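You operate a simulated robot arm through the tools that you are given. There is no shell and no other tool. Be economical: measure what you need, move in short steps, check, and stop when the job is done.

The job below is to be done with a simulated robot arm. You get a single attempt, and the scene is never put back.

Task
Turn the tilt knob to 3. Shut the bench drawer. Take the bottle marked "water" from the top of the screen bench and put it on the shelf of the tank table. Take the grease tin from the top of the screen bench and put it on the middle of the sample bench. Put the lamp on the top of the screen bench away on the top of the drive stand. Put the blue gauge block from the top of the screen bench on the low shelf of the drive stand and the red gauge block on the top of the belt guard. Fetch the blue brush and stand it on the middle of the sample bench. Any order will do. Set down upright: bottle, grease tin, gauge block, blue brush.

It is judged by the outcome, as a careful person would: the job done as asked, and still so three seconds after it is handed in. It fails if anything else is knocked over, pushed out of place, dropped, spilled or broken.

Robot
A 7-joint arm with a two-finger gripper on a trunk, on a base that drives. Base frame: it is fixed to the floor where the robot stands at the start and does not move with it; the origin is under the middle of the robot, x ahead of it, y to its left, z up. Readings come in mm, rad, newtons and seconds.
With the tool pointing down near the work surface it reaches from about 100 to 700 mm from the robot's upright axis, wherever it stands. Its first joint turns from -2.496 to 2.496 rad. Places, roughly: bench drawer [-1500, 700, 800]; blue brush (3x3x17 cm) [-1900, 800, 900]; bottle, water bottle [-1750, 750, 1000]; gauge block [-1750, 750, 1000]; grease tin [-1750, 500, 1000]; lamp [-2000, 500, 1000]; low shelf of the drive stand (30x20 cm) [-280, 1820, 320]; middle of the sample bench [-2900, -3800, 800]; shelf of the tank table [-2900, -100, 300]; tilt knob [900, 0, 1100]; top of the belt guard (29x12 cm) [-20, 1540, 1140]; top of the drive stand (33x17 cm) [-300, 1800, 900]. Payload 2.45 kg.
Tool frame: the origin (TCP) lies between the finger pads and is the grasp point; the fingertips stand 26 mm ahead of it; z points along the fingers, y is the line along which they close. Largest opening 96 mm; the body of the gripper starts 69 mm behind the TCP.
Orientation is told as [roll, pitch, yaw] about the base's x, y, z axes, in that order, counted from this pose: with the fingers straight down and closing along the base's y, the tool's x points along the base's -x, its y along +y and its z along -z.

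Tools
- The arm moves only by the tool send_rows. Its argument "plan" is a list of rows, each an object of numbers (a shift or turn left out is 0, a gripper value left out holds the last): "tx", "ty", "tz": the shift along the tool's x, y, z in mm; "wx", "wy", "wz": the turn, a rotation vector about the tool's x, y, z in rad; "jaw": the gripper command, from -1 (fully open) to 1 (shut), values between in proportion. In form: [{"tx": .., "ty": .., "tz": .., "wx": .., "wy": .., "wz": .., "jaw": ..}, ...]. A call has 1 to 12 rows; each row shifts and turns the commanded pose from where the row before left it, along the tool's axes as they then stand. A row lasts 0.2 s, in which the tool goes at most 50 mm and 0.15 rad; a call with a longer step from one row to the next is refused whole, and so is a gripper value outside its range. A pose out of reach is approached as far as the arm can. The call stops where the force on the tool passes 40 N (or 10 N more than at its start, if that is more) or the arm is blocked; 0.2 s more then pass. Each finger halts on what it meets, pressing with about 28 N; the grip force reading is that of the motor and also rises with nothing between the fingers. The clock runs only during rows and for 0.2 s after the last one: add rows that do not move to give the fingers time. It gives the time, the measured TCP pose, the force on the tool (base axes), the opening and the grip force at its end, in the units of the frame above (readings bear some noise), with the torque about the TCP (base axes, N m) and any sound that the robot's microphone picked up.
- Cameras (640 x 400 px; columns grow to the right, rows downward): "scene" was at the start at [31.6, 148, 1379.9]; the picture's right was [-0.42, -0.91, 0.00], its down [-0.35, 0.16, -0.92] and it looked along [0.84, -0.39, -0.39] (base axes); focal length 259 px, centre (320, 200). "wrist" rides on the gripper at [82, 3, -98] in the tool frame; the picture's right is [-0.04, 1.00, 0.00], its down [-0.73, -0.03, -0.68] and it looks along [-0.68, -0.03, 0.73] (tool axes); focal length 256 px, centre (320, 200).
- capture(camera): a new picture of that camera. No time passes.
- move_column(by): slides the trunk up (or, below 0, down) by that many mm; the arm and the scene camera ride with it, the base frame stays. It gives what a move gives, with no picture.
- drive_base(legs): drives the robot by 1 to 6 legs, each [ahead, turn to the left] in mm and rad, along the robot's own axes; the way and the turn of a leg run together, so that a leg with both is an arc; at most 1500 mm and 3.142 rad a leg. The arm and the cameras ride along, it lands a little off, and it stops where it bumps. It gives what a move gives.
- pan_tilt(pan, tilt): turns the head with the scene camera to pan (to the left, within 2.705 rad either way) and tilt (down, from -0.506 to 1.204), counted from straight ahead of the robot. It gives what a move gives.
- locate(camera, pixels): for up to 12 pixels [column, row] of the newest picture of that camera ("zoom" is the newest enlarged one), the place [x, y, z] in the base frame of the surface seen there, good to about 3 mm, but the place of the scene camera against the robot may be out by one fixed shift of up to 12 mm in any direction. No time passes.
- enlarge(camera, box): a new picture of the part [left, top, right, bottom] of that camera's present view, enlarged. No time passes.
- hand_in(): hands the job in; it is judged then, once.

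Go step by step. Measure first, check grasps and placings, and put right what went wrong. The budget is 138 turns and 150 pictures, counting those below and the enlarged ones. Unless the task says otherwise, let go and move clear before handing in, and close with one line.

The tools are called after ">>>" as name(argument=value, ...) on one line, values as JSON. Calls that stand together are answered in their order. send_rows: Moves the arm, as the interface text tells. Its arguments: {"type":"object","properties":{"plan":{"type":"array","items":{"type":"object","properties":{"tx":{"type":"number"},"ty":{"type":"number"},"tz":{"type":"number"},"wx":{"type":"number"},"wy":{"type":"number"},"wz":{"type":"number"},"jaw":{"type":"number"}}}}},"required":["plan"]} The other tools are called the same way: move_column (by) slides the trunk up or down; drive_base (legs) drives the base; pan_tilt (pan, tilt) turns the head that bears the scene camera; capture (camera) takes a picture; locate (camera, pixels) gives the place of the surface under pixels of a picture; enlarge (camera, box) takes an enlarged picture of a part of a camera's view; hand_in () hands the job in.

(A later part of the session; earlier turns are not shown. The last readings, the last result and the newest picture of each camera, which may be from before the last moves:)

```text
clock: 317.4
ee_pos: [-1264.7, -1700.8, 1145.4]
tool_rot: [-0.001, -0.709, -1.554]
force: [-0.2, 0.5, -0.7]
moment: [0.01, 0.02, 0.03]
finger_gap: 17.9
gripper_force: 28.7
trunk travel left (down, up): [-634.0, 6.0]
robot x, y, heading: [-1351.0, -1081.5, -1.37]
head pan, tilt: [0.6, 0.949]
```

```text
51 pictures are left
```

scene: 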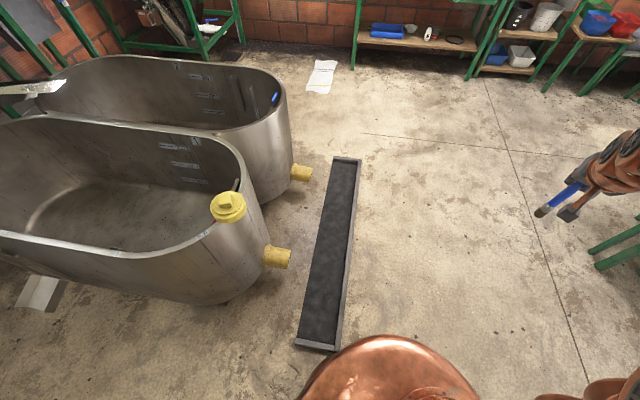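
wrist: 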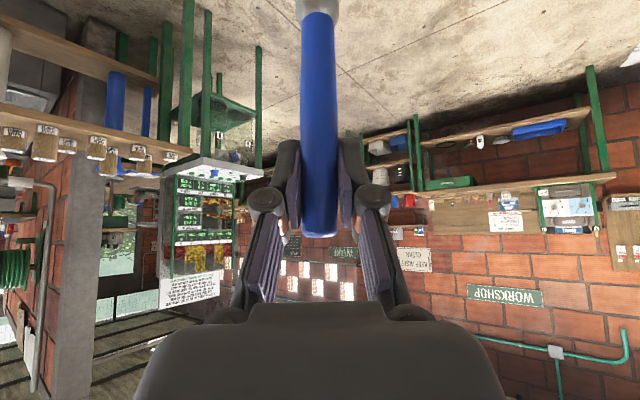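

>>> locate(camera="scene", pixels=[[297, 343], [335, 348], [335, 160], [358, 163], [350, 260]])

>>> drive_base(legs=[[-120, 0]])

```text
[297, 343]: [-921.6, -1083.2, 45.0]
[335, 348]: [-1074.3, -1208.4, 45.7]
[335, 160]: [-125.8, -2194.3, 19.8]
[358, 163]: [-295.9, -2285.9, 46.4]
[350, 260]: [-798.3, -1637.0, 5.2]
```

```text
clock: 318.6
ee_pos: [-1288.9, -1583.1, 1145.3]
tool_rot: [0.0, -0.709, -1.555]
force: [-0.2, -0.7, -0.6]
moment: [0.0, 0.02, 0.04]
finger_gap: 17.7
gripper_force: 27.9
trunk travel left (down, up): [-634.0, 6.0]
robot x, y, heading: [-1377.2, -966.9, -1.365]
head pan, tilt: [0.6, 0.949]
```

The floor channel's edge still lies on its old line, so nothing moved; the base radius is about 300 mm. I'll steer a wider way round it.

>>> drive_base(legs=[[0, -0.537], [564, 0], [0, 0.534], [1500, 0], [338, 0], [0, -1.145]])

```text
clock: 336.5
ee_pos: [-1769.3, -3601.1, 1146.6]
tool_rot: [0.0, -0.708, -2.74]
force: [0.1, 0.1, -0.3]
moment: [0.0, 0.01, -0.01]
finger_gap: 17.8
gripper_force: 28.6
trunk travel left (down, up): [-634.0, 6.0]
robot x, y, heading: [-1231.9, -3290.8, -2.552]
head pan, tilt: [0.6, 0.949]
```

Next the aisle leg to a stand about 620 mm in front of the free spot.

>>> drive_base(legs=[[0, 0.114], [1500, 0], [205, 0], [0, -0.8], [0, -0.795]])

>>> pan_tilt(pan=0.1, tilt=0.6)

>>> capture(camera="scene")

>>> capture(camera="wrist")

```text
clock: 349.8
ee_pos: [-2866.0, -3888.1, 1145.0]
tool_rot: [0.001, -0.709, 2.081]
force: [0.2, 0.2, -1.5]
moment: [-0.02, 0.02, -0.01]
finger_gap: 17.8
gripper_force: 27.8
trunk travel left (down, up): [-634.0, 6.0]
robot x, y, heading: [-2499.4, -4389.4, 2.273]
head pan, tilt: [0.6, 0.949]
```

```text
clock: 350.7
ee_pos: [-2865.7, -3887.4, 1146.1]
tool_rot: [-0.001, -0.708, 2.081]
force: [-0.7, -0.6, -0.3]
moment: [0.0, 0.02, 0.01]
finger_gap: 17.7
gripper_force: 28.1
trunk travel left (down, up): [-634.0, 6.0]
robot x, y, heading: [-2500.8, -4390.0, 2.271]
head pan, tilt: [0.099, 0.6]
```

```text
50 pictures are left
```

scene: 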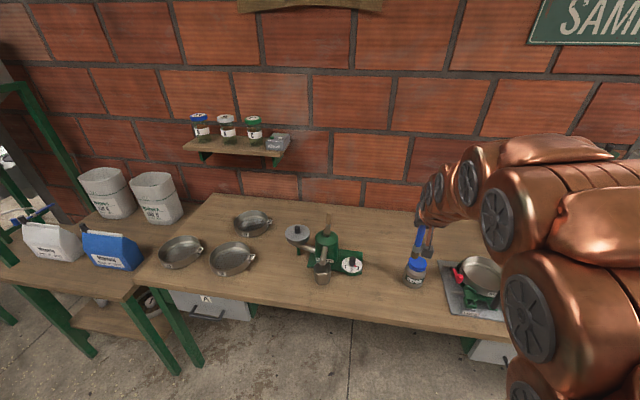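

```text
49 pictures are left
```

wrist: 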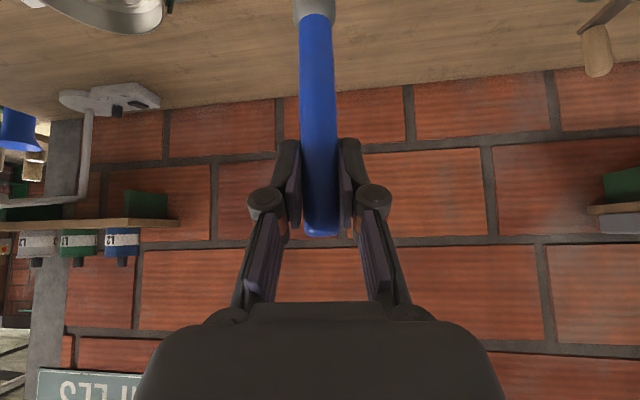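

>>> locate(camera="scene", pixels=[[415, 275], [361, 262], [352, 275], [385, 285], [380, 300], [375, 315], [425, 270]])

```text
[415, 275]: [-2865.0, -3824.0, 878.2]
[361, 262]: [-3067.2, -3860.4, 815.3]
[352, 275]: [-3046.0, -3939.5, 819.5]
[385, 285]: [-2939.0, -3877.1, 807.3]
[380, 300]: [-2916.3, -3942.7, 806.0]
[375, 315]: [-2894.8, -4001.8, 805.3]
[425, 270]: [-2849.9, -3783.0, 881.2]
```

Grinder edge at x≈−3060 and jar at (-2870,-3800), so (-2945,-3878) is free for the brush. I'll move over it and lower most of the way.

>>> send_rows(plan=[{"tx": -18, "ty": 32, "tz": 15.4}, {"tx": -18, "ty": 32, "tz": 15.4}, {"tx": 29.3, "tz": 34.2}, {"tx": 29.3, "tz": 34.2}, {"tx": 29.3, "tz": 34.2}, {"tx": 29.3, "tz": 34.2}, {}])

>>> capture(camera="wrist")

>>> enlarge(camera="scene", box=[340, 200, 460, 310])

```text
clock: 352.3
ee_pos: [-2945.1, -3879.0, 964.3]
tool_rot: [0.0, -0.711, 2.081]
force: [0.2, -0.2, -0.2]
moment: [-0.02, 0.0, -0.02]
finger_gap: 18.0
gripper_force: 28.1
trunk travel left (down, up): [-634.0, 6.0]
robot x, y, heading: [-2498.5, -4386.5, 2.266]
head pan, tilt: [0.099, 0.6]
```

```text
48 pictures are left
```

wrist: 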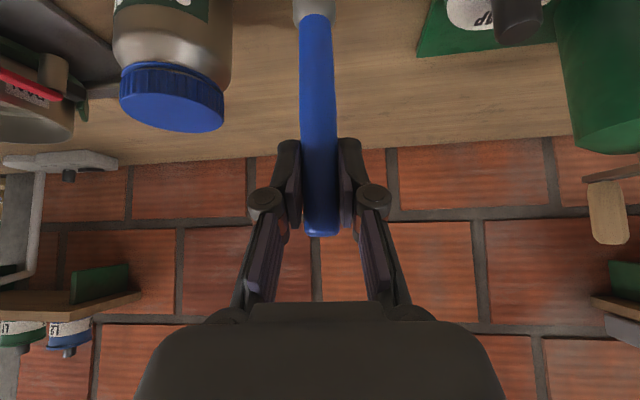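

```text
3.64 times, centred on (400, 255) of scene
```

zoom: 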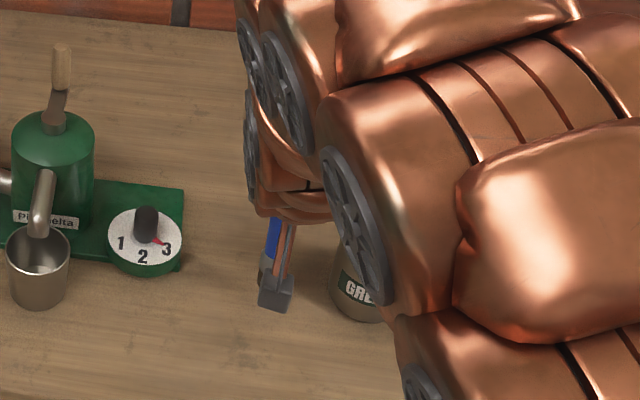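

Clear of the jar and grinder. I'll lower in small steps until it touches.

>>> send_rows(plan=[{"tx": 6.5, "tz": 7.6}, {"tx": 6.5, "tz": 7.6}, {"tx": 2, "tz": 2.3}, {}])

>>> send_rows(plan=[{"tx": 1.3, "tz": 1.5}, {"tx": 1.3, "tz": 1.5}, {}])

>>> send_rows(plan=[{"tx": 1.3, "tz": 1.5}, {"tx": 1.3, "tz": 1.5}, {}])

```text
clock: 353.3
ee_pos: [-2944.6, -3878.1, 939.8]
tool_rot: [0.0, -0.71, 2.083]
force: [0.1, 0.3, -0.2]
moment: [0.02, -0.01, -0.03]
finger_gap: 17.9
gripper_force: 27.8
trunk travel left (down, up): [-634.0, 6.0]
robot x, y, heading: [-2499.0, -4388.2, 2.266]
head pan, tilt: [0.099, 0.6]
```

```text
clock: 354.1
ee_pos: [-2944.7, -3877.6, 939.5]
tool_rot: [0.0, -0.711, 2.082]
force: [0.6, -2.2, 16.2]
moment: [-0.24, -0.12, 0.02]
finger_gap: 17.7
gripper_force: 27.9
trunk travel left (down, up): [-634.0, 6.0]
robot x, y, heading: [-2495.9, -4387.8, 2.27]
head pan, tilt: [0.099, 0.6]
```

```text
clock: 354.9
ee_pos: [-2943.2, -3879.0, 936.8]
tool_rot: [0.0, -0.713, 2.08]
force: [-0.9, 2.3, 26.8]
moment: [0.32, 0.15, -0.02]
finger_gap: 17.9
gripper_force: 27.5
trunk travel left (down, up): [-634.0, 6.0]
robot x, y, heading: [-2500.9, -4390.4, 2.273]
head pan, tilt: [0.099, 0.6]
```

Touching down at 27 N. I'll ease 2 mm, open a little, then withdraw straight back.

>>> send_rows(plan=[{"tx": -1.3, "tz": -1.5}, {"jaw": 0.45}, {}, {"jaw": 0.0}, {}, {}])

>>> capture(camera="wrist")

```text
clock: 356.3
ee_pos: [-2944.7, -3877.2, 936.7]
tool_rot: [0.0, -0.71, 2.081]
force: [-0.1, 0.1, 0.3]
moment: [0.03, 0.0, 0.01]
finger_gap: 47.7
gripper_force: 0.1
trunk travel left (down, up): [-634.0, 6.0]
robot x, y, heading: [-2495.3, -4389.2, 2.265]
head pan, tilt: [0.099, 0.6]
```

```text
46 pictures are left
```

wrist: 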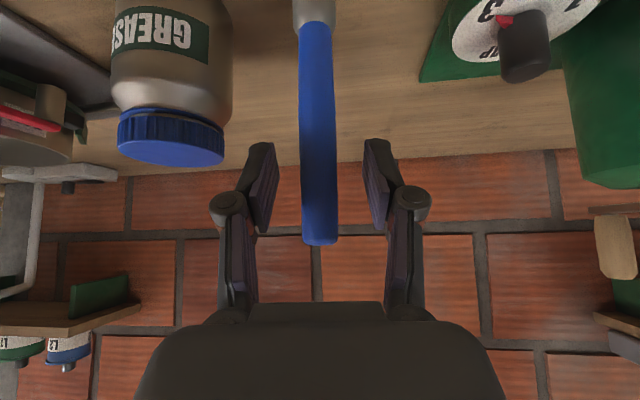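

The brush stands free. I'll withdraw straight back, then rise and untilt.

>>> send_rows(plan=[{"tx": 23, "tz": -19.5}, {"tx": 30, "tz": -26}, {"tx": 30, "tz": -26}, {"tx": -29, "tz": -34}, {"tx": -29, "tz": -34}, {"tx": -29, "tz": -34}, {"wy": 0.14}, {"wy": 0.14}, {"wy": 0.14}, {"wy": 0.14}, {"wy": 0.14}, {}])

>>> enlarge(camera="scene", box=[320, 200, 480, 310])

```text
clock: 358.9
ee_pos: [-2891.3, -3973.5, 1071.0]
tool_rot: [0.0, -0.006, 2.081]
force: [0.0, 0.3, -0.9]
moment: [-0.01, -0.02, -0.02]
finger_gap: 48.1
gripper_force: 0.0
trunk travel left (down, up): [-634.0, 6.0]
robot x, y, heading: [-2498.2, -4390.9, 2.271]
head pan, tilt: [0.099, 0.6]
```

```text
3.64 times, centred on (400, 255) of scene
```

zoom: 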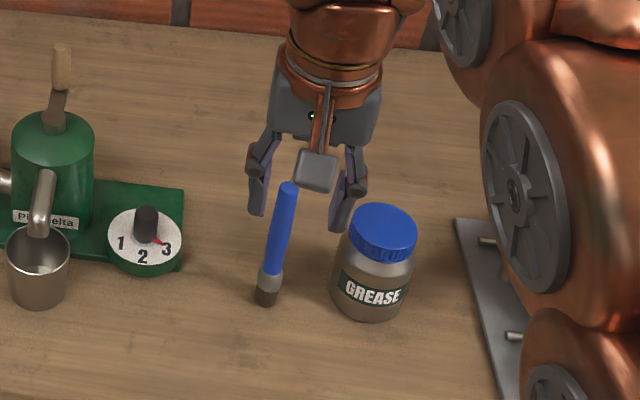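

Both the brush and the jar stand in the middle of the sample bench. Turns are running short, so I'll retract, and drive back to the screen bench in one go over the known route.

>>> send_rows(plan=[{"tx": 48, "jaw": -1}, {"tx": 48}, {"tx": 40}, {"tz": -45}, {"wz": -0.12}, {}])

>>> drive_base(legs=[[0, -1.568], [1500, 0], [202, 0], [0, 1.066], [1500, 0], [326, 0]])

>>> drive_base(legs=[[0, -0.281], [1445, 0], [0, 0.712]])

```text
clock: 360.3
ee_pos: [-2824.3, -4093.3, 1113.6]
tool_rot: [-0.001, -0.009, 2.203]
force: [-0.1, -0.6, 0.8]
moment: [0.03, -0.01, -0.03]
finger_gap: 96.0
gripper_force: 0.0
trunk travel left (down, up): [-634.0, 6.0]
robot x, y, heading: [-2499.1, -4388.6, 2.262]
head pan, tilt: [0.099, 0.6]
```

```text
clock: 384.2
ee_pos: [-1640.1, -1101.2, 1113.9]
tool_rot: [-0.002, -0.008, 1.649]
force: [0.1, 0.7, 0.3]
moment: [-0.02, 0.02, 0.01]
finger_gap: 96.2
gripper_force: 0.1
trunk travel left (down, up): [-634.0, 6.0]
robot x, y, heading: [-1521.5, -1522.4, 1.716]
head pan, tilt: [0.099, 0.6]
```

```text
clock: 394.3
ee_pos: [-1623.5, 251.2, 1112.7]
tool_rot: [-0.002, -0.009, 2.096]
force: [0.4, 0.5, 0.0]
moment: [0.01, -0.02, 0.0]
finger_gap: 95.8
gripper_force: 0.0
trunk travel left (down, up): [-634.0, 6.0]
robot x, y, heading: [-1333.3, -77.7, 2.165]
head pan, tilt: [0.099, 0.6]
```

I'll drive to the lamp's stand, move over the lamp's known place (-1914,553), come partly down and look.

>>> drive_base(legs=[[265, 0]])

>>> send_rows(plan=[{"tx": -35.8, "ty": 20.4}, {"tx": -35.8, "ty": 20.4}, {"tx": -35.8, "ty": 20.4}, {"tx": -35.8, "ty": 20.4}, {"wz": -0.104}, {"tz": 44}, {"tz": 44}, {"tz": 44}, {}])

>>> capture(camera="wrist")

>>> locate(camera="wrist", pixels=[[300, 100], [320, 100], [340, 100], [320, 120], [320, 140], [300, 130], [340, 130], [320, 80], [300, 150], [340, 150], [280, 120], [360, 120]])

```text
clock: 396.2
ee_pos: [-1771.1, 472.5, 1113.5]
tool_rot: [0.0, -0.008, 2.093]
force: [0.9, -0.6, 0.2]
moment: [0.03, 0.02, 0.02]
finger_gap: 96.1
gripper_force: 0.0
trunk travel left (down, up): [-634.0, 6.0]
robot x, y, heading: [-1482.5, 141.5, 2.159]
head pan, tilt: [0.099, 0.6]
```

```text
clock: 398.2
ee_pos: [-1915.2, 556.5, 980.9]
tool_rot: [-0.002, -0.008, 2.199]
force: [-1.5, 0.6, 0.0]
moment: [0.01, 0.01, -0.01]
finger_gap: 96.1
gripper_force: 0.0
trunk travel left (down, up): [-634.0, 6.0]
robot x, y, heading: [-1478.3, 142.6, 2.156]
head pan, tilt: [0.099, 0.6]
```

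```text
44 pictures are left
```

wrist: 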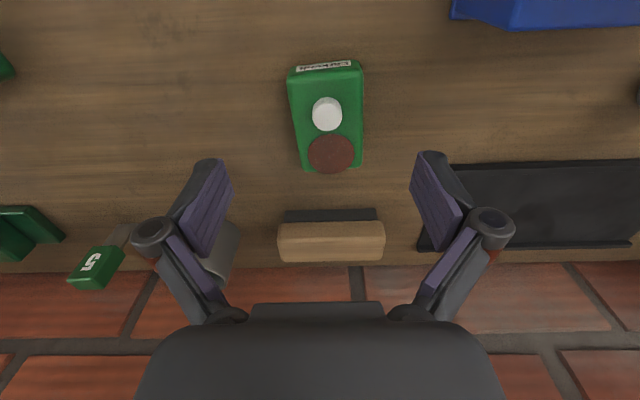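

```text
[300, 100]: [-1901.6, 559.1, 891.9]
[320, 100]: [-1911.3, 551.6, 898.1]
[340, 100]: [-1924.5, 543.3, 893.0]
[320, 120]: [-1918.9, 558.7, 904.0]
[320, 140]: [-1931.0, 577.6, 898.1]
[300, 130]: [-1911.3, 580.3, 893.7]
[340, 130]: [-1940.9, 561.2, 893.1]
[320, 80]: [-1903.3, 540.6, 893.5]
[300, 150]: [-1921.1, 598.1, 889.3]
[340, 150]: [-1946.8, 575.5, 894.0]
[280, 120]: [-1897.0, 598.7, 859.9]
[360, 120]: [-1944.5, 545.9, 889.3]
```

The lamp's top is at z 893, centre about (-1922,558), 49 mm wide. I'll grip it, lift, retract, and drive around the bench end toward the drive stand.

>>> send_rows(plan=[{"tx": -5.3, "ty": 4.8}, {"tz": 42}, {"tz": 41}, {}, {"jaw": 1}, {}, {}, {}, {}, {"tz": -25}, {"tz": -45}, {}])

>>> send_rows(plan=[{"tz": -45}, {"tz": -45}, {"tx": 46}, {"tx": 46}, {"tx": 46}, {"tx": 46}, {"tx": 46}, {}])

>>> capture(camera="wrist")

>>> drive_base(legs=[[-220, 0], [0, -1.526], [1125, 0]])

>>> pan_tilt(pan=0.55, tilt=0.5)

>>> capture(camera="scene")

```text
clock: 400.8
ee_pos: [-1923.2, 556.8, 969.9]
tool_rot: [-0.004, -0.008, 2.197]
force: [-0.6, -0.2, -0.7]
moment: [0.01, -0.01, -0.03]
finger_gap: 56.5
gripper_force: 28.3
trunk travel left (down, up): [-634.0, 6.0]
robot x, y, heading: [-1478.0, 144.6, 2.159]
head pan, tilt: [0.099, 0.6]
```

```text
clock: 402.6
ee_pos: [-1785.7, 371.8, 1056.0]
tool_rot: [-0.001, -0.011, 2.197]
force: [0.5, -0.1, -1.4]
moment: [-0.05, -0.03, -0.01]
finger_gap: 56.1
gripper_force: 28.1
trunk travel left (down, up): [-634.0, 6.0]
robot x, y, heading: [-1480.0, 139.9, 2.161]
head pan, tilt: [0.099, 0.6]
```

```text
43 pictures are left
```

wrist: 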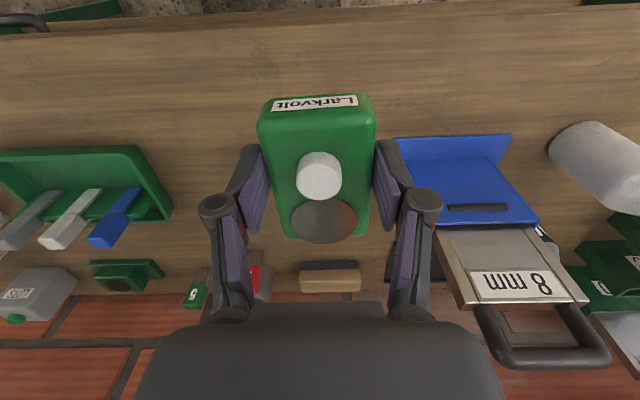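

```text
clock: 412.7
ee_pos: [-273.3, 864.7, 1055.9]
tool_rot: [-0.002, 0.015, 0.637]
force: [-23.5, -18.6, 18.3]
moment: [2.43, -3.66, -0.54]
finger_gap: 55.5
gripper_force: 27.7
trunk travel left (down, up): [-634.0, 6.0]
robot x, y, heading: [-492.5, 566.9, 0.603]
head pan, tilt: [0.099, 0.6]
stopped in leg 3: the force on the tool passed its limit at 116 N (the readings are from after the stop); the commanded pose is now the measured one
```

```text
clock: 413.6
ee_pos: [-273.2, 865.8, 1055.2]
tool_rot: [-0.002, 0.011, 0.637]
force: [-30.8, -20.8, 18.1]
moment: [2.68, -4.5, -0.47]
finger_gap: 55.5
gripper_force: 27.8
trunk travel left (down, up): [-634.0, 6.0]
robot x, y, heading: [-489.6, 562.1, 0.604]
head pan, tilt: [0.55, 0.499]
```

```text
42 pictures are left
```

scene: 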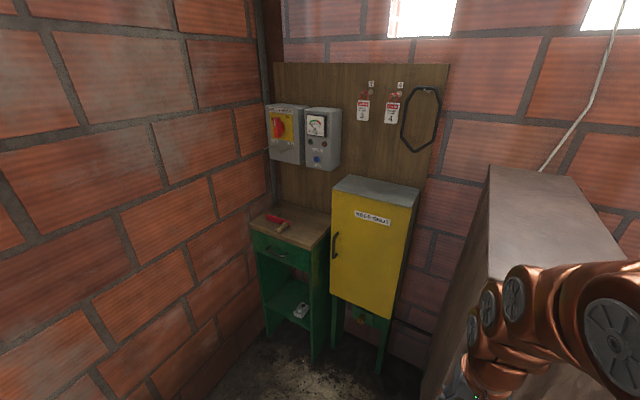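

The hand touched the draped panel again (at t≈290). I'll locate the stand parts from this picture and back straight off 220 mm.

>>> locate(camera="scene", pixels=[[262, 222], [320, 238], [295, 235], [365, 188], [412, 200], [345, 182], [300, 300], [275, 300], [310, 325], [500, 270], [490, 175], [440, 390]])

>>> enlarge(camera="scene", box=[240, 160, 430, 340])

>>> drive_base(legs=[[-220, 0]])

>>> capture(camera="wrist")

```text
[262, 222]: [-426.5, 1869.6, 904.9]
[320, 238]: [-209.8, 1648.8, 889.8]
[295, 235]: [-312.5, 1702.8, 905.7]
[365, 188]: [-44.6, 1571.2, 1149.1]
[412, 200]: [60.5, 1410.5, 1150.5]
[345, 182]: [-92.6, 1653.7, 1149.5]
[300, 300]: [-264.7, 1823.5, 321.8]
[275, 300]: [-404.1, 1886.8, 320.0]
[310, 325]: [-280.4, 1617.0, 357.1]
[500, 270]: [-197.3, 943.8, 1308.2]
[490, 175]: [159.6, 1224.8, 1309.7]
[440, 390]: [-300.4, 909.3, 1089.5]
```

```text
2.22 times, centred on (335, 250) of scene
```

zoom: 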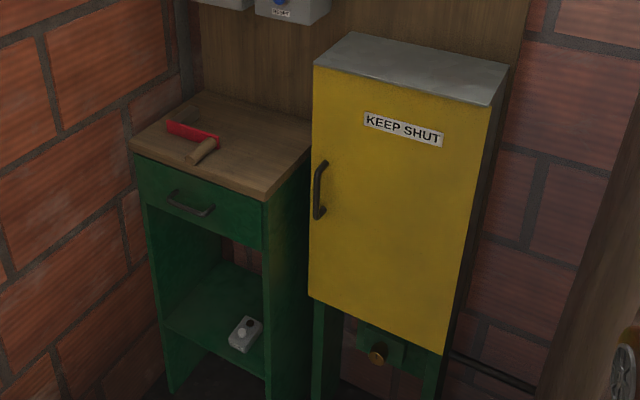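

```text
clock: 415.3
ee_pos: [-450.3, 743.6, 1054.2]
tool_rot: [-0.003, 0.014, 0.635]
force: [-0.4, 0.3, -1.8]
moment: [-0.01, 0.03, -0.04]
finger_gap: 55.4
gripper_force: 28.0
trunk travel left (down, up): [-634.0, 6.0]
robot x, y, heading: [-669.0, 439.5, 0.598]
head pan, tilt: [0.55, 0.499]
```

```text
40 pictures are left
```

wrist: 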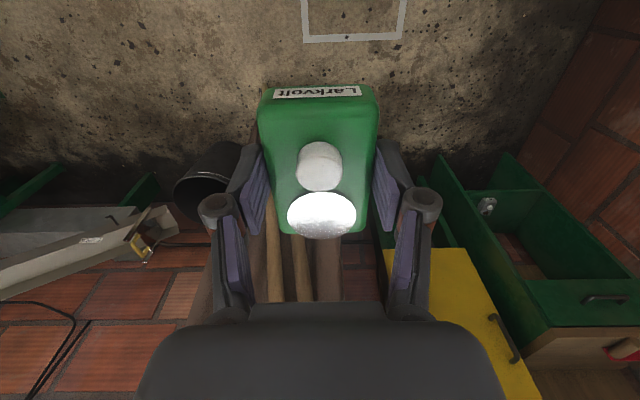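

The lamp is still held. The panel's edge runs along n≈−890, so I'll take the diagonal way between it and the bench end to (t 200, n −1400) and face the stand; then look.

>>> drive_base(legs=[[0, 0.962], [811, 0], [0, -0.93]])

>>> pan_tilt(pan=0.2, tilt=0.65)

>>> capture(camera="scene")

>>> locate(camera="scene", pixels=[[250, 200], [300, 200], [350, 200], [250, 230], [300, 230], [350, 230], [280, 180], [320, 180], [400, 150], [450, 150], [280, 320], [320, 320]])

```text
clock: 424.5
ee_pos: [-457.3, 1541.7, 1054.4]
tool_rot: [0.0, 0.014, 0.656]
force: [0.5, 0.0, -1.3]
moment: [-0.01, 0.01, -0.02]
finger_gap: 55.3
gripper_force: 27.7
trunk travel left (down, up): [-634.0, 6.0]
robot x, y, heading: [-669.8, 1234.8, 0.624]
head pan, tilt: [0.55, 0.499]
```

```text
clock: 425.3
ee_pos: [-457.2, 1543.0, 1054.5]
tool_rot: [-0.002, 0.013, 0.656]
force: [1.0, -0.2, -1.8]
moment: [-0.01, 0.0, 0.02]
finger_gap: 55.6
gripper_force: 27.8
trunk travel left (down, up): [-634.0, 6.0]
robot x, y, heading: [-669.6, 1234.9, 0.622]
head pan, tilt: [0.201, 0.649]
```

```text
39 pictures are left
```

scene: 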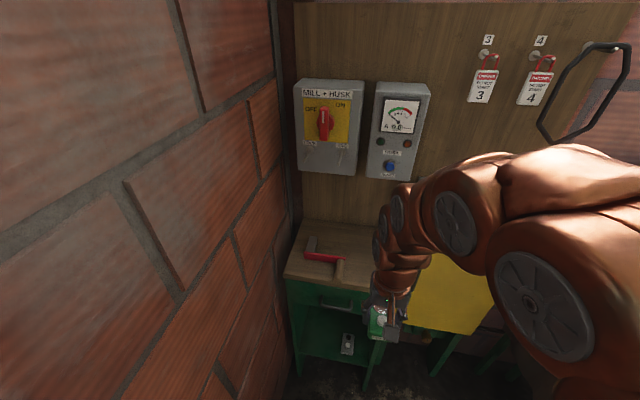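

```text
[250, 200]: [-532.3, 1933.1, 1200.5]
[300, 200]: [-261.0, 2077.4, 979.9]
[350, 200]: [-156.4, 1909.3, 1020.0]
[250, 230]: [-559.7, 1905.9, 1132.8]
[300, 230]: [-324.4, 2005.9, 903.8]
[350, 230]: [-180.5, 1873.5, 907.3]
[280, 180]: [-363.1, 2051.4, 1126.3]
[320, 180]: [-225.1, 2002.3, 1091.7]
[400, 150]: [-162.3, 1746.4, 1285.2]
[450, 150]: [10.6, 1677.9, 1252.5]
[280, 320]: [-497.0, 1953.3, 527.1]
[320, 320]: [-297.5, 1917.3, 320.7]
```

Stand top is at z≈904, with the red tool on its left half. I'll drive 100 mm nearer and bring the lamp over the free right part at about (-234,1734), then look.

>>> drive_base(legs=[[100, 0]])

>>> send_rows(plan=[{"tx": -38.7, "ty": 3.7}, {"tx": -38.7, "ty": 3.7}, {"tx": -38.7, "ty": 3.7}, {"tx": -38.7, "ty": 3.7}, {"tx": -38.7, "ty": 3.7}, {"tz": 40}, {"tz": 35}, {}])

>>> capture(camera="wrist")

>>> locate(camera="wrist", pixels=[[230, 60], [410, 60], [320, 40], [200, 110], [440, 110], [480, 60], [160, 60], [500, 120], [320, 70], [560, 100]])

```text
clock: 426.5
ee_pos: [-376.1, 1601.7, 1053.7]
tool_rot: [-0.002, 0.014, 0.656]
force: [-0.5, -0.4, -2.6]
moment: [-0.01, -0.01, 0.0]
finger_gap: 55.5
gripper_force: 27.7
trunk travel left (down, up): [-634.0, 6.0]
robot x, y, heading: [-590.8, 1292.4, 0.624]
head pan, tilt: [0.201, 0.649]
```

```text
clock: 428.3
ee_pos: [-235.2, 1731.2, 978.1]
tool_rot: [-0.002, 0.014, 0.656]
force: [0.4, 0.6, -2.0]
moment: [-0.03, 0.03, 0.01]
finger_gap: 55.6
gripper_force: 28.4
trunk travel left (down, up): [-634.0, 6.0]
robot x, y, heading: [-588.5, 1294.0, 0.623]
head pan, tilt: [0.201, 0.649]
```

```text
38 pictures are left
```

wrist: 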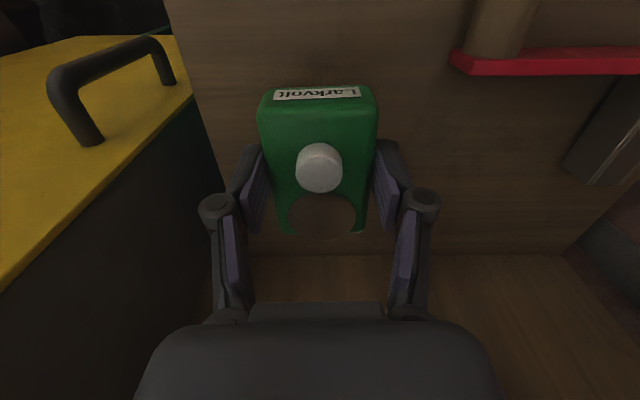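

```text
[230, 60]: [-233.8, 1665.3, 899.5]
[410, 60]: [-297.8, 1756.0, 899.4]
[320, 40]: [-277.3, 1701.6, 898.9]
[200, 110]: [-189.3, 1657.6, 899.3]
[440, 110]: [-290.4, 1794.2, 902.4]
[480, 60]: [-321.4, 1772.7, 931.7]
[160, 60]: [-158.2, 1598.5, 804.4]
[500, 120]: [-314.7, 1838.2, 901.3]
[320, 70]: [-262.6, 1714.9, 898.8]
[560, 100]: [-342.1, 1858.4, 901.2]
```

The lamp hangs over clear wood at z≈899. I'll set it down, let go, rise, retract, and take the same way back toward the bench for the red block.

>>> send_rows(plan=[{"tz": 30}, {"tz": 13}, {"tz": 2}, {"tz": 1.5}, {}, {"jaw": -0.6}, {}, {}, {"tz": -30}, {"tz": -45}, {"tz": -45}, {}])

>>> capture(camera="wrist")

>>> send_rows(plan=[{"tz": -30}, {"tx": 46}, {"tx": 46}, {"tx": 46}, {"tx": 46}, {"tx": 40}, {}])

>>> drive_base(legs=[[-100, 0], [0, 0.936], [-811, 0], [0, -0.93], [-790, 0], [0, 1.571]])

```text
clock: 430.9
ee_pos: [-234.8, 1732.2, 1051.8]
tool_rot: [-0.004, 0.017, 0.656]
force: [-0.6, 0.9, -0.8]
moment: [0.02, -0.01, 0.02]
finger_gap: 77.1
gripper_force: 0.1
trunk travel left (down, up): [-634.0, 6.0]
robot x, y, heading: [-589.2, 1291.7, 0.621]
head pan, tilt: [0.201, 0.649]
```

```text
37 pictures are left
```

wrist: 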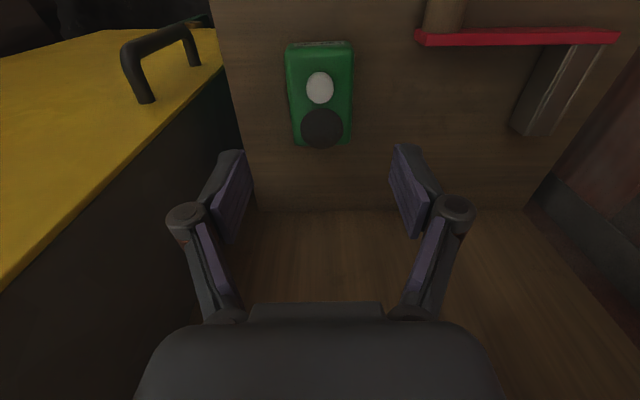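

```text
clock: 432.5
ee_pos: [-413.1, 1599.2, 1082.6]
tool_rot: [-0.001, 0.015, 0.657]
force: [-0.2, -0.2, 0.1]
moment: [0.01, 0.0, 0.0]
finger_gap: 76.7
gripper_force: 0.1
trunk travel left (down, up): [-634.0, 6.0]
robot x, y, heading: [-588.8, 1293.6, 0.624]
head pan, tilt: [0.201, 0.649]
```

```text
clock: 449.9
ee_pos: [-1631.0, 142.7, 1082.9]
tool_rot: [-0.003, 0.015, 2.222]
force: [0.6, -0.6, 0.0]
moment: [0.02, 0.0, 0.0]
finger_gap: 76.9
gripper_force: 0.1
trunk travel left (down, up): [-634.0, 6.0]
robot x, y, heading: [-1326.8, -37.0, 2.183]
head pan, tilt: [0.201, 0.649]
```

The lamp stands on the drive stand. Next the red block: I'll drive to the bench, move over its known place (-1862,712), come partly down and look.

>>> drive_base(legs=[[262, 0]])

>>> send_rows(plan=[{"tx": -41.3, "ty": -18.9}, {"tx": -41.3, "ty": -18.9}, {"tx": -41.3, "ty": -18.9}, {"tx": -41.3, "ty": -18.9}, {"tx": -41.3, "ty": -18.9}, {"tx": -41.3, "ty": -18.9}, {"tx": -41.3, "ty": -18.9}, {"tx": -41.3, "ty": -18.9}, {"tz": 45}, {"tz": 40}, {}])

>>> capture(camera="wrist")

>>> locate(camera="wrist", pixels=[[320, 125], [320, 140], [305, 130], [335, 130], [320, 110], [290, 130], [350, 130], [320, 155], [300, 150], [340, 150], [300, 110], [340, 110]])

```text
clock: 451.7
ee_pos: [-1783.4, 359.4, 1082.9]
tool_rot: [-0.003, 0.014, 2.219]
force: [0.5, 0.1, 0.2]
moment: [0.0, -0.03, -0.04]
finger_gap: 77.0
gripper_force: 0.0
trunk travel left (down, up): [-634.0, 6.0]
robot x, y, heading: [-1477.1, 179.1, 2.185]
head pan, tilt: [0.201, 0.649]
```

```text
clock: 454.1
ee_pos: [-1863.6, 709.4, 991.3]
tool_rot: [-0.002, 0.013, 2.218]
force: [-0.5, 0.8, 0.9]
moment: [-0.01, 0.0, 0.01]
finger_gap: 77.0
gripper_force: 0.1
trunk travel left (down, up): [-634.0, 6.0]
robot x, y, heading: [-1481.3, 181.0, 2.186]
head pan, tilt: [0.201, 0.649]
```

```text
36 pictures are left
```

wrist: 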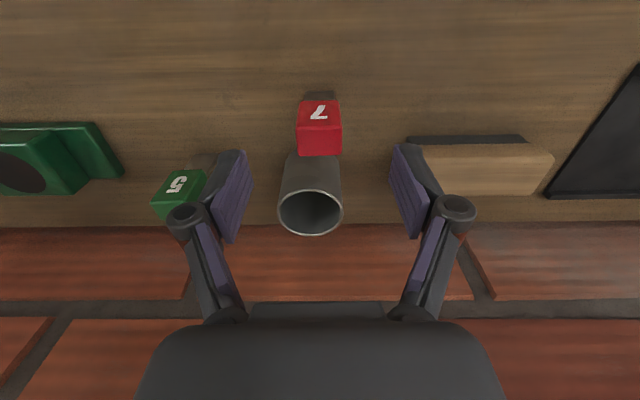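

```text
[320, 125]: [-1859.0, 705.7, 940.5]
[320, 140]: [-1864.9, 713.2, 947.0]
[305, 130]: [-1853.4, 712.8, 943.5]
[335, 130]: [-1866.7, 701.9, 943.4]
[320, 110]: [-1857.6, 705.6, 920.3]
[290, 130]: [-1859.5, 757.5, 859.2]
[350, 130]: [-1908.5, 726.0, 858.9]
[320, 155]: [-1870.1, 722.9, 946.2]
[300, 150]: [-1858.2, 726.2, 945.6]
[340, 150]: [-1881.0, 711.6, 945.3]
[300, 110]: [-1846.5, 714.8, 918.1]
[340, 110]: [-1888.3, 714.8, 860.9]
```

The red cap's centre is (-1866,714), top z 946. I'll grip it, lift high, retract, and drive the same way to the stand area.

>>> send_rows(plan=[{"tx": -5.1, "ty": -0.9}, {"tz": 36}, {"tz": 35}, {}, {"jaw": 1}, {}, {}, {}, {}, {}, {"tz": -20}, {"tz": -45}])

>>> capture(camera="wrist")

>>> send_rows(plan=[{"tz": -45}, {"tz": -45}, {"tx": 46}, {"tx": 46}, {"tx": 46}, {"tx": 46}, {"tx": 46}, {"tz": -45}, {"tz": -45}, {"tz": -45}, {}])

>>> drive_base(legs=[[-230, 0], [0, -1.556], [800, 0], [0, 0.93], [811, 0], [0, -0.93]])

```text
clock: 456.7
ee_pos: [-1865.1, 718.7, 985.6]
tool_rot: [-0.004, 0.015, 2.217]
force: [-0.7, 0.6, -0.7]
moment: [-0.01, 0.0, 0.01]
finger_gap: 28.5
gripper_force: 27.6
trunk travel left (down, up): [-634.0, 6.0]
robot x, y, heading: [-1481.4, 179.8, 2.182]
head pan, tilt: [0.201, 0.649]
```

```text
35 pictures are left
```

wrist: 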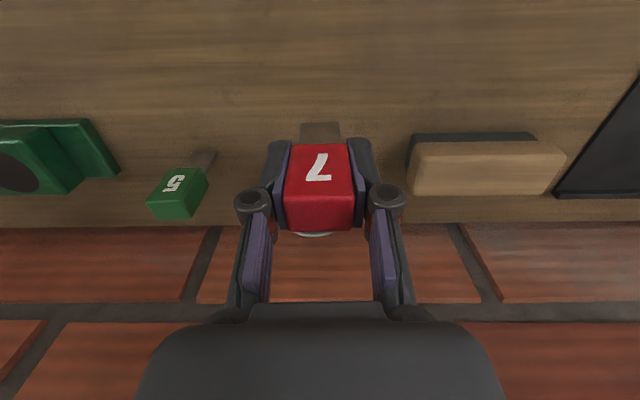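

```text
clock: 459.1
ee_pos: [-1726.4, 538.6, 1214.9]
tool_rot: [-0.003, 0.017, 2.218]
force: [-0.1, -0.3, -0.5]
moment: [0.0, 0.0, -0.02]
finger_gap: 28.7
gripper_force: 28.1
trunk travel left (down, up): [-634.0, 6.0]
robot x, y, heading: [-1481.0, 182.5, 2.184]
head pan, tilt: [0.201, 0.649]
```

```text
clock: 477.2
ee_pos: [-310.1, 1496.3, 1214.2]
tool_rot: [-0.001, 0.015, 0.651]
force: [-0.2, -0.6, -1.1]
moment: [0.0, -0.03, 0.05]
finger_gap: 28.8
gripper_force: 27.3
trunk travel left (down, up): [-634.0, 6.0]
robot x, y, heading: [-666.4, 1249.3, 0.619]
head pan, tilt: [0.201, 0.649]
```

Red block held. I'll drive 180 mm nearer, bring it over the yellow guard's top at about (-24,1542), and look.

>>> send_rows(plan=[{"tz": -25}, {}])

>>> drive_base(legs=[[180, 0]])

>>> send_rows(plan=[{"tx": -19, "ty": -32.9}, {"tx": -19, "ty": -32.9}, {"tx": -19, "ty": -32.9}, {"tx": -19, "ty": -32.9}, {}])

>>> capture(camera="wrist")

>>> locate(camera="wrist", pixels=[[220, 120], [420, 120], [220, 80], [420, 80], [320, 60], [320, 100], [220, 160], [420, 160], [200, 40], [440, 40], [160, 120], [480, 120]])

```text
clock: 477.8
ee_pos: [-310.6, 1496.8, 1241.6]
tool_rot: [-0.001, 0.017, 0.651]
force: [-0.9, -0.1, -0.5]
moment: [0.0, -0.03, -0.02]
finger_gap: 28.8
gripper_force: 27.9
trunk travel left (down, up): [-634.0, 6.0]
robot x, y, heading: [-670.8, 1245.7, 0.617]
head pan, tilt: [0.201, 0.649]
```

```text
clock: 479.3
ee_pos: [-165.1, 1600.7, 1240.4]
tool_rot: [-0.003, 0.014, 0.65]
force: [-0.4, -0.1, -0.2]
moment: [0.02, -0.02, -0.03]
finger_gap: 28.6
gripper_force: 27.8
trunk travel left (down, up): [-634.0, 6.0]
robot x, y, heading: [-522.9, 1352.8, 0.616]
head pan, tilt: [0.201, 0.649]
```

```text
clock: 480.5
ee_pos: [-24.0, 1543.2, 1238.5]
tool_rot: [-0.001, 0.015, 0.65]
force: [1.2, 0.2, -1.1]
moment: [0.0, 0.03, 0.01]
finger_gap: 28.5
gripper_force: 27.5
trunk travel left (down, up): [-634.0, 6.0]
robot x, y, heading: [-520.9, 1356.6, 0.619]
head pan, tilt: [0.201, 0.649]
```

```text
34 pictures are left
```

wrist: 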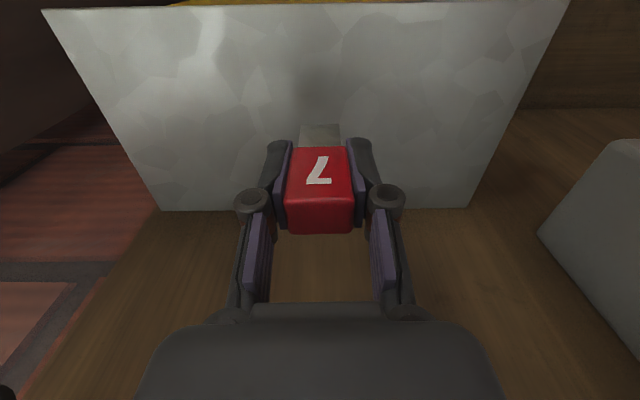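

```text
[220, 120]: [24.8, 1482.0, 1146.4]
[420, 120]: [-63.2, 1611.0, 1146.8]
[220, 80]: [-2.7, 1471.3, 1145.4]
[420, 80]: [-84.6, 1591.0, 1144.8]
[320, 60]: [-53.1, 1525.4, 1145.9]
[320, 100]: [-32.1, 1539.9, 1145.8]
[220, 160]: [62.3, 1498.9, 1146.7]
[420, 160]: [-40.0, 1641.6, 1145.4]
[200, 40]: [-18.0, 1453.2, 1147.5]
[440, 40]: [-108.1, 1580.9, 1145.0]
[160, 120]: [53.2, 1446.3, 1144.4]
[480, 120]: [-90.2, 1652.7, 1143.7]
```

The guard top is at z 1146 and the block hangs over its middle. I'll set it down, release, check, and drive back for the blue block.

>>> send_rows(plan=[{"tz": 20}, {"tz": 13}, {"tz": 3}, {"tz": 2}, {"tz": 1}, {}, {"jaw": 0.1}, {}, {}, {"tz": -25}, {"tz": -40}, {}])

>>> capture(camera="wrist")

>>> send_rows(plan=[{"tz": -10}, {"tx": 46}, {"tx": 46, "jaw": -1}, {"tx": 46}, {"tx": 46}, {}])

>>> drive_base(legs=[[-180, 0], [0, 0.94], [-811, 0], [0, -0.93], [-465, 0], [0, 1.571]])

```text
clock: 483.1
ee_pos: [-26.6, 1544.4, 1263.9]
tool_rot: [-0.001, 0.021, 0.653]
force: [0.4, -0.6, 0.4]
moment: [0.02, -0.01, -0.03]
finger_gap: 43.2
gripper_force: 0.1
trunk travel left (down, up): [-634.0, 6.0]
robot x, y, heading: [-524.9, 1350.1, 0.62]
head pan, tilt: [0.201, 0.649]
```

```text
33 pictures are left
```

wrist: 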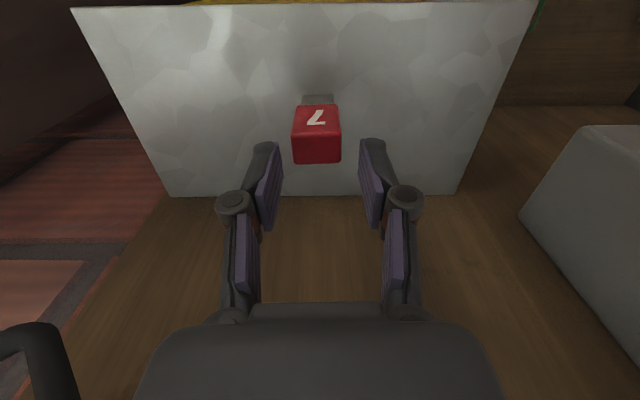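

```text
clock: 484.5
ee_pos: [-170.0, 1430.9, 1277.4]
tool_rot: [-0.004, 0.012, 0.652]
force: [-0.4, -0.7, 0.7]
moment: [0.03, -0.05, 0.0]
finger_gap: 96.1
gripper_force: 0.0
trunk travel left (down, up): [-634.0, 6.0]
robot x, y, heading: [-521.7, 1353.6, 0.616]
head pan, tilt: [0.201, 0.649]
```

```text
clock: 500.9
ee_pos: [-1126.7, 534.1, 1278.9]
tool_rot: [-0.001, 0.013, 2.191]
force: [-0.1, -0.1, 0.1]
moment: [0.03, 0.03, 0.01]
finger_gap: 96.2
gripper_force: 0.1
trunk travel left (down, up): [-634.0, 6.0]
robot x, y, heading: [-1057.2, 181.3, 2.156]
head pan, tilt: [0.201, 0.649]
```

The red block stands on the guard. Now the blue block 6: I'll lower the column, extend in front of it, tilt 0.8 rad and look.

>>> move_column(by=-150)

>>> send_rows(plan=[{"tx": -40, "ty": 28}, {"tx": -40, "ty": 28}, {"tx": -40, "ty": 28}, {"tx": -40, "ty": 28}, {"tx": -40, "ty": 28}, {"wy": -0.135}, {"wy": -0.135}, {"wy": -0.135}, {"wy": -0.135}, {"wy": -0.135}, {"wy": -0.138}, {}])

>>> capture(camera="wrist")

>>> capture(camera="scene")

```text
clock: 502.7
ee_pos: [-1127.1, 534.5, 1128.2]
tool_rot: [-0.003, 0.013, 2.192]
force: [-0.1, 0.0, -0.1]
moment: [0.01, -0.01, 0.01]
finger_gap: 95.7
gripper_force: 0.0
trunk travel left (down, up): [-484.0, 156.0]
robot x, y, heading: [-1057.9, 179.2, 2.153]
head pan, tilt: [0.201, 0.649]
```

```text
clock: 505.3
ee_pos: [-1356.4, 617.4, 1125.0]
tool_rot: [-0.003, -0.799, 2.191]
force: [0.2, -0.6, -0.7]
moment: [0.01, -0.02, 0.03]
finger_gap: 95.8
gripper_force: 0.1
trunk travel left (down, up): [-484.0, 156.0]
robot x, y, heading: [-1059.6, 179.0, 2.154]
head pan, tilt: [0.201, 0.649]
```

```text
32 pictures are left
```

wrist: 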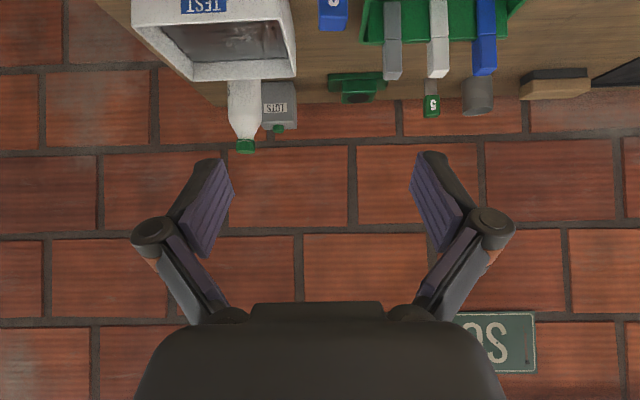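

```text
31 pictures are left
```

scene: 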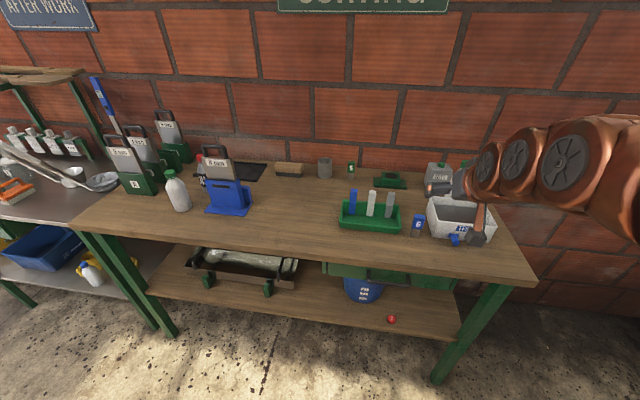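

Block 6 shows at (333,12) in the wrist view and (417,222) in the scene. I'll locate it, and check the bottle on the tank shelf.

>>> locate(camera="wrist", pixels=[[333, 5], [322, 8], [345, 8], [333, 20], [333, 27], [322, 24], [345, 24]])

>>> locate(camera="scene", pixels=[[417, 219], [417, 225], [417, 232], [412, 222], [423, 222], [405, 215], [430, 225]])

>>> enlarge(camera="scene", box=[40, 220, 160, 310])

>>> enlarge(camera="scene", box=[330, 180, 510, 290])

```text
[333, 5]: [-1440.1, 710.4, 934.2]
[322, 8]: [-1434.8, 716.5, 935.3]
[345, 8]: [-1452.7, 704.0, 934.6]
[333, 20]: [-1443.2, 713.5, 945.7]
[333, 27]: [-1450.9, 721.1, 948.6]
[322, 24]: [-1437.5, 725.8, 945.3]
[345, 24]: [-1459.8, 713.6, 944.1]
```

```text
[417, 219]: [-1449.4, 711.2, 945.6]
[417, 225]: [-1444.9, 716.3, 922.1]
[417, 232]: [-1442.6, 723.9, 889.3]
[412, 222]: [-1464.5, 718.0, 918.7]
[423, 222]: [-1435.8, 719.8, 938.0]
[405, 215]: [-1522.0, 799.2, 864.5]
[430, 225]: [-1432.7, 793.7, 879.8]
```

```text
4.44 times, centred on (100, 265) of scene
```

zoom: 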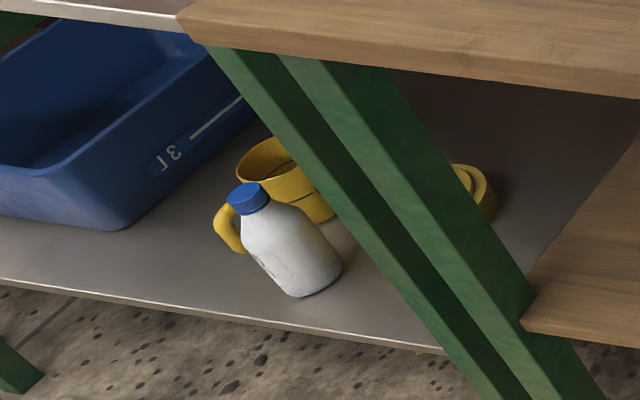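

```text
3.56 times, centred on (420, 235) of scene
```

zoom: 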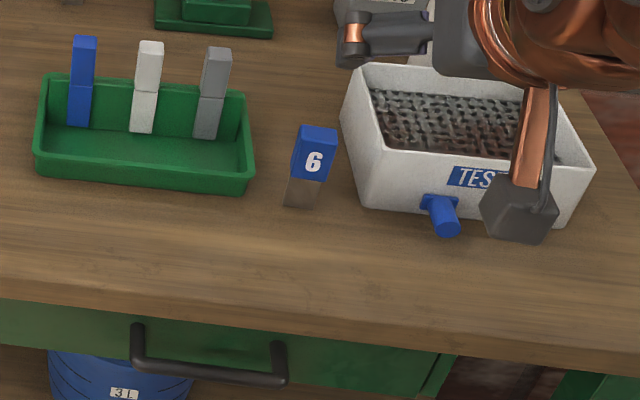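

The bottle is upright (the lean is perspective). Block 6: centre about t −751, n −1433, top z 946, with the white basin about 23 mm to its right. I'll narrow the jaws to 44 mm, go down in front of it and look.

>>> send_rows(plan=[{"tx": 23.9, "tz": 32.5, "ty": 3.6, "jaw": 0.08}, {"tx": 23.9, "tz": 32.5, "ty": 3.6}, {"tx": 23.9, "tz": 32.5, "ty": 3.6}, {"tx": 23.9, "tz": 32.5, "ty": 3.6}, {"tx": 23.9, "tz": 32.5, "ty": 3.6}, {}, {"tx": -20, "tz": 20.5}, {"tx": -14, "tz": 14.4}, {}])

>>> capture(camera="wrist")

>>> enlarge(camera="scene", box=[360, 180, 500, 270])

```text
clock: 507.3
ee_pos: [-1419.8, 672.2, 924.9]
tool_rot: [-0.002, -0.799, 2.192]
force: [-0.4, 1.4, 0.1]
moment: [-0.02, -0.02, 0.01]
finger_gap: 44.4
gripper_force: 0.0
trunk travel left (down, up): [-484.0, 156.0]
robot x, y, heading: [-1060.7, 182.0, 2.155]
head pan, tilt: [0.201, 0.649]
```

```text
28 pictures are left
```

wrist: 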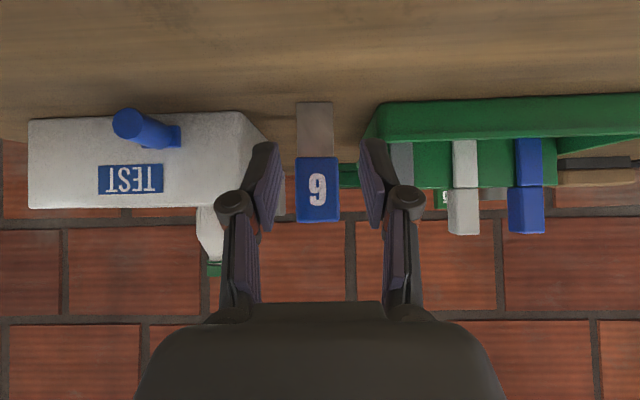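

```text
4.44 times, centred on (430, 225) of scene
```

zoom: 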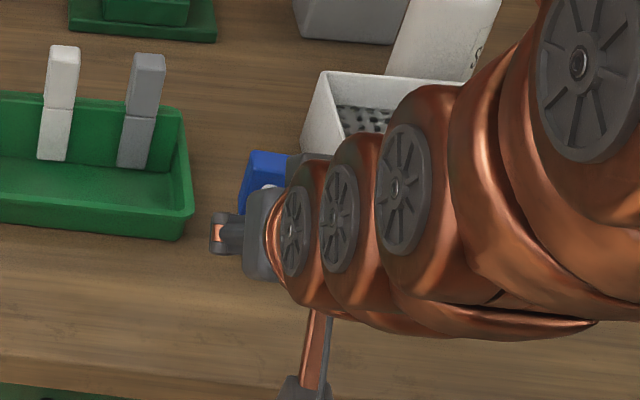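

Block 6 is centred between the fingers with a few mm to basin and tray. I'll go straight in 52 mm, close, and lift with the column.

>>> send_rows(plan=[{"tx": -12.1, "tz": 12.5}, {"tx": -12.1, "tz": 12.5}, {"tx": -12.1, "tz": 12.5}, {}, {"jaw": 1}, {}, {}, {}, {}])

>>> move_column(by=150)

>>> capture(camera="wrist")

```text
clock: 509.3
ee_pos: [-1449.3, 715.4, 925.3]
tool_rot: [-0.003, -0.798, 2.192]
force: [0.6, 0.7, 0.0]
moment: [0.01, -0.02, -0.01]
finger_gap: 28.9
gripper_force: 27.8
trunk travel left (down, up): [-484.0, 156.0]
robot x, y, heading: [-1058.3, 179.5, 2.157]
head pan, tilt: [0.201, 0.649]
```

```text
clock: 511.0
ee_pos: [-1449.3, 715.8, 1077.1]
tool_rot: [-0.004, -0.797, 2.191]
force: [0.6, 0.3, -1.2]
moment: [0.03, 0.0, 0.0]
finger_gap: 29.0
gripper_force: 28.0
trunk travel left (down, up): [-634.0, 6.0]
robot x, y, heading: [-1060.6, 180.7, 2.162]
head pan, tilt: [0.201, 0.649]
```

```text
26 pictures are left
```

wrist: 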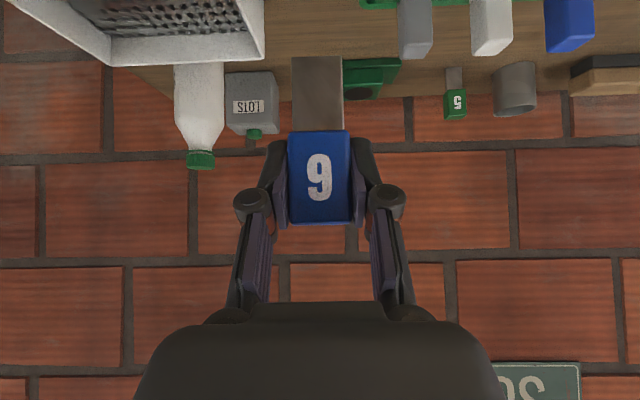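

Blue block held at 29 mm, 59 mm above its base. I'll back off and take the diagonal way to (t 195, n −1350), turning gently, then look at the low shelf.

>>> drive_base(legs=[[-200, 0], [0, -0.42], [0, -0.429], [1234, 0], [0, -0.34]])

>>> pan_tilt(pan=0.05, tilt=0.8)

>>> capture(camera="scene")

>>> capture(camera="wrist")

```text
clock: 522.1
ee_pos: [-293.6, 1796.7, 1076.4]
tool_rot: [-0.002, -0.797, 1.02]
force: [0.0, -0.1, -0.4]
moment: [-0.04, 0.0, 0.04]
finger_gap: 28.8
gripper_force: 28.6
trunk travel left (down, up): [-634.0, 6.0]
robot x, y, heading: [-638.5, 1229.8, 0.982]
head pan, tilt: [0.201, 0.649]
```

```text
clock: 522.8
ee_pos: [-293.3, 1796.6, 1077.7]
tool_rot: [-0.003, -0.797, 1.019]
force: [0.1, 0.1, -0.4]
moment: [0.01, 0.0, -0.02]
finger_gap: 29.0
gripper_force: 28.4
trunk travel left (down, up): [-634.0, 6.0]
robot x, y, heading: [-639.6, 1231.8, 0.978]
head pan, tilt: [0.051, 0.799]
```

```text
25 pictures are left
```

scene: 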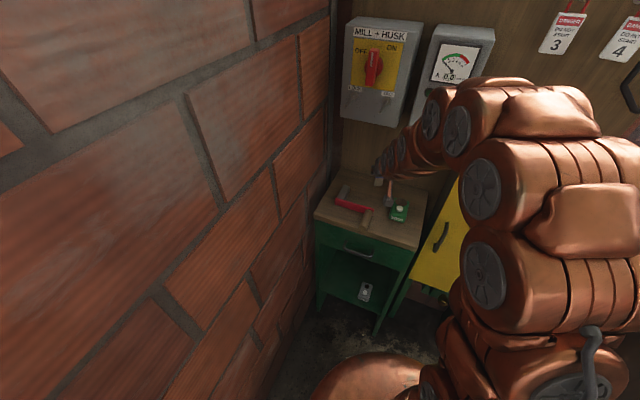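

```text
24 pictures are left
```

wrist: 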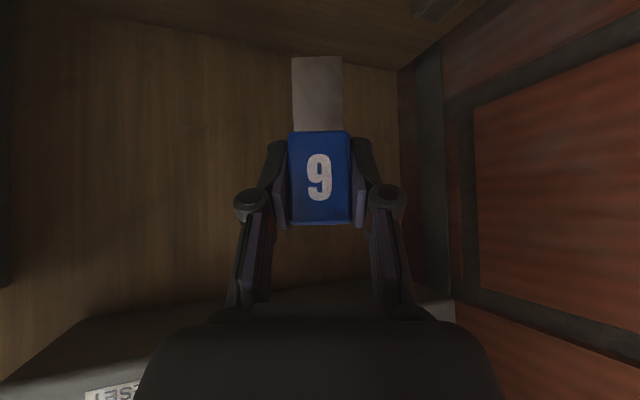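

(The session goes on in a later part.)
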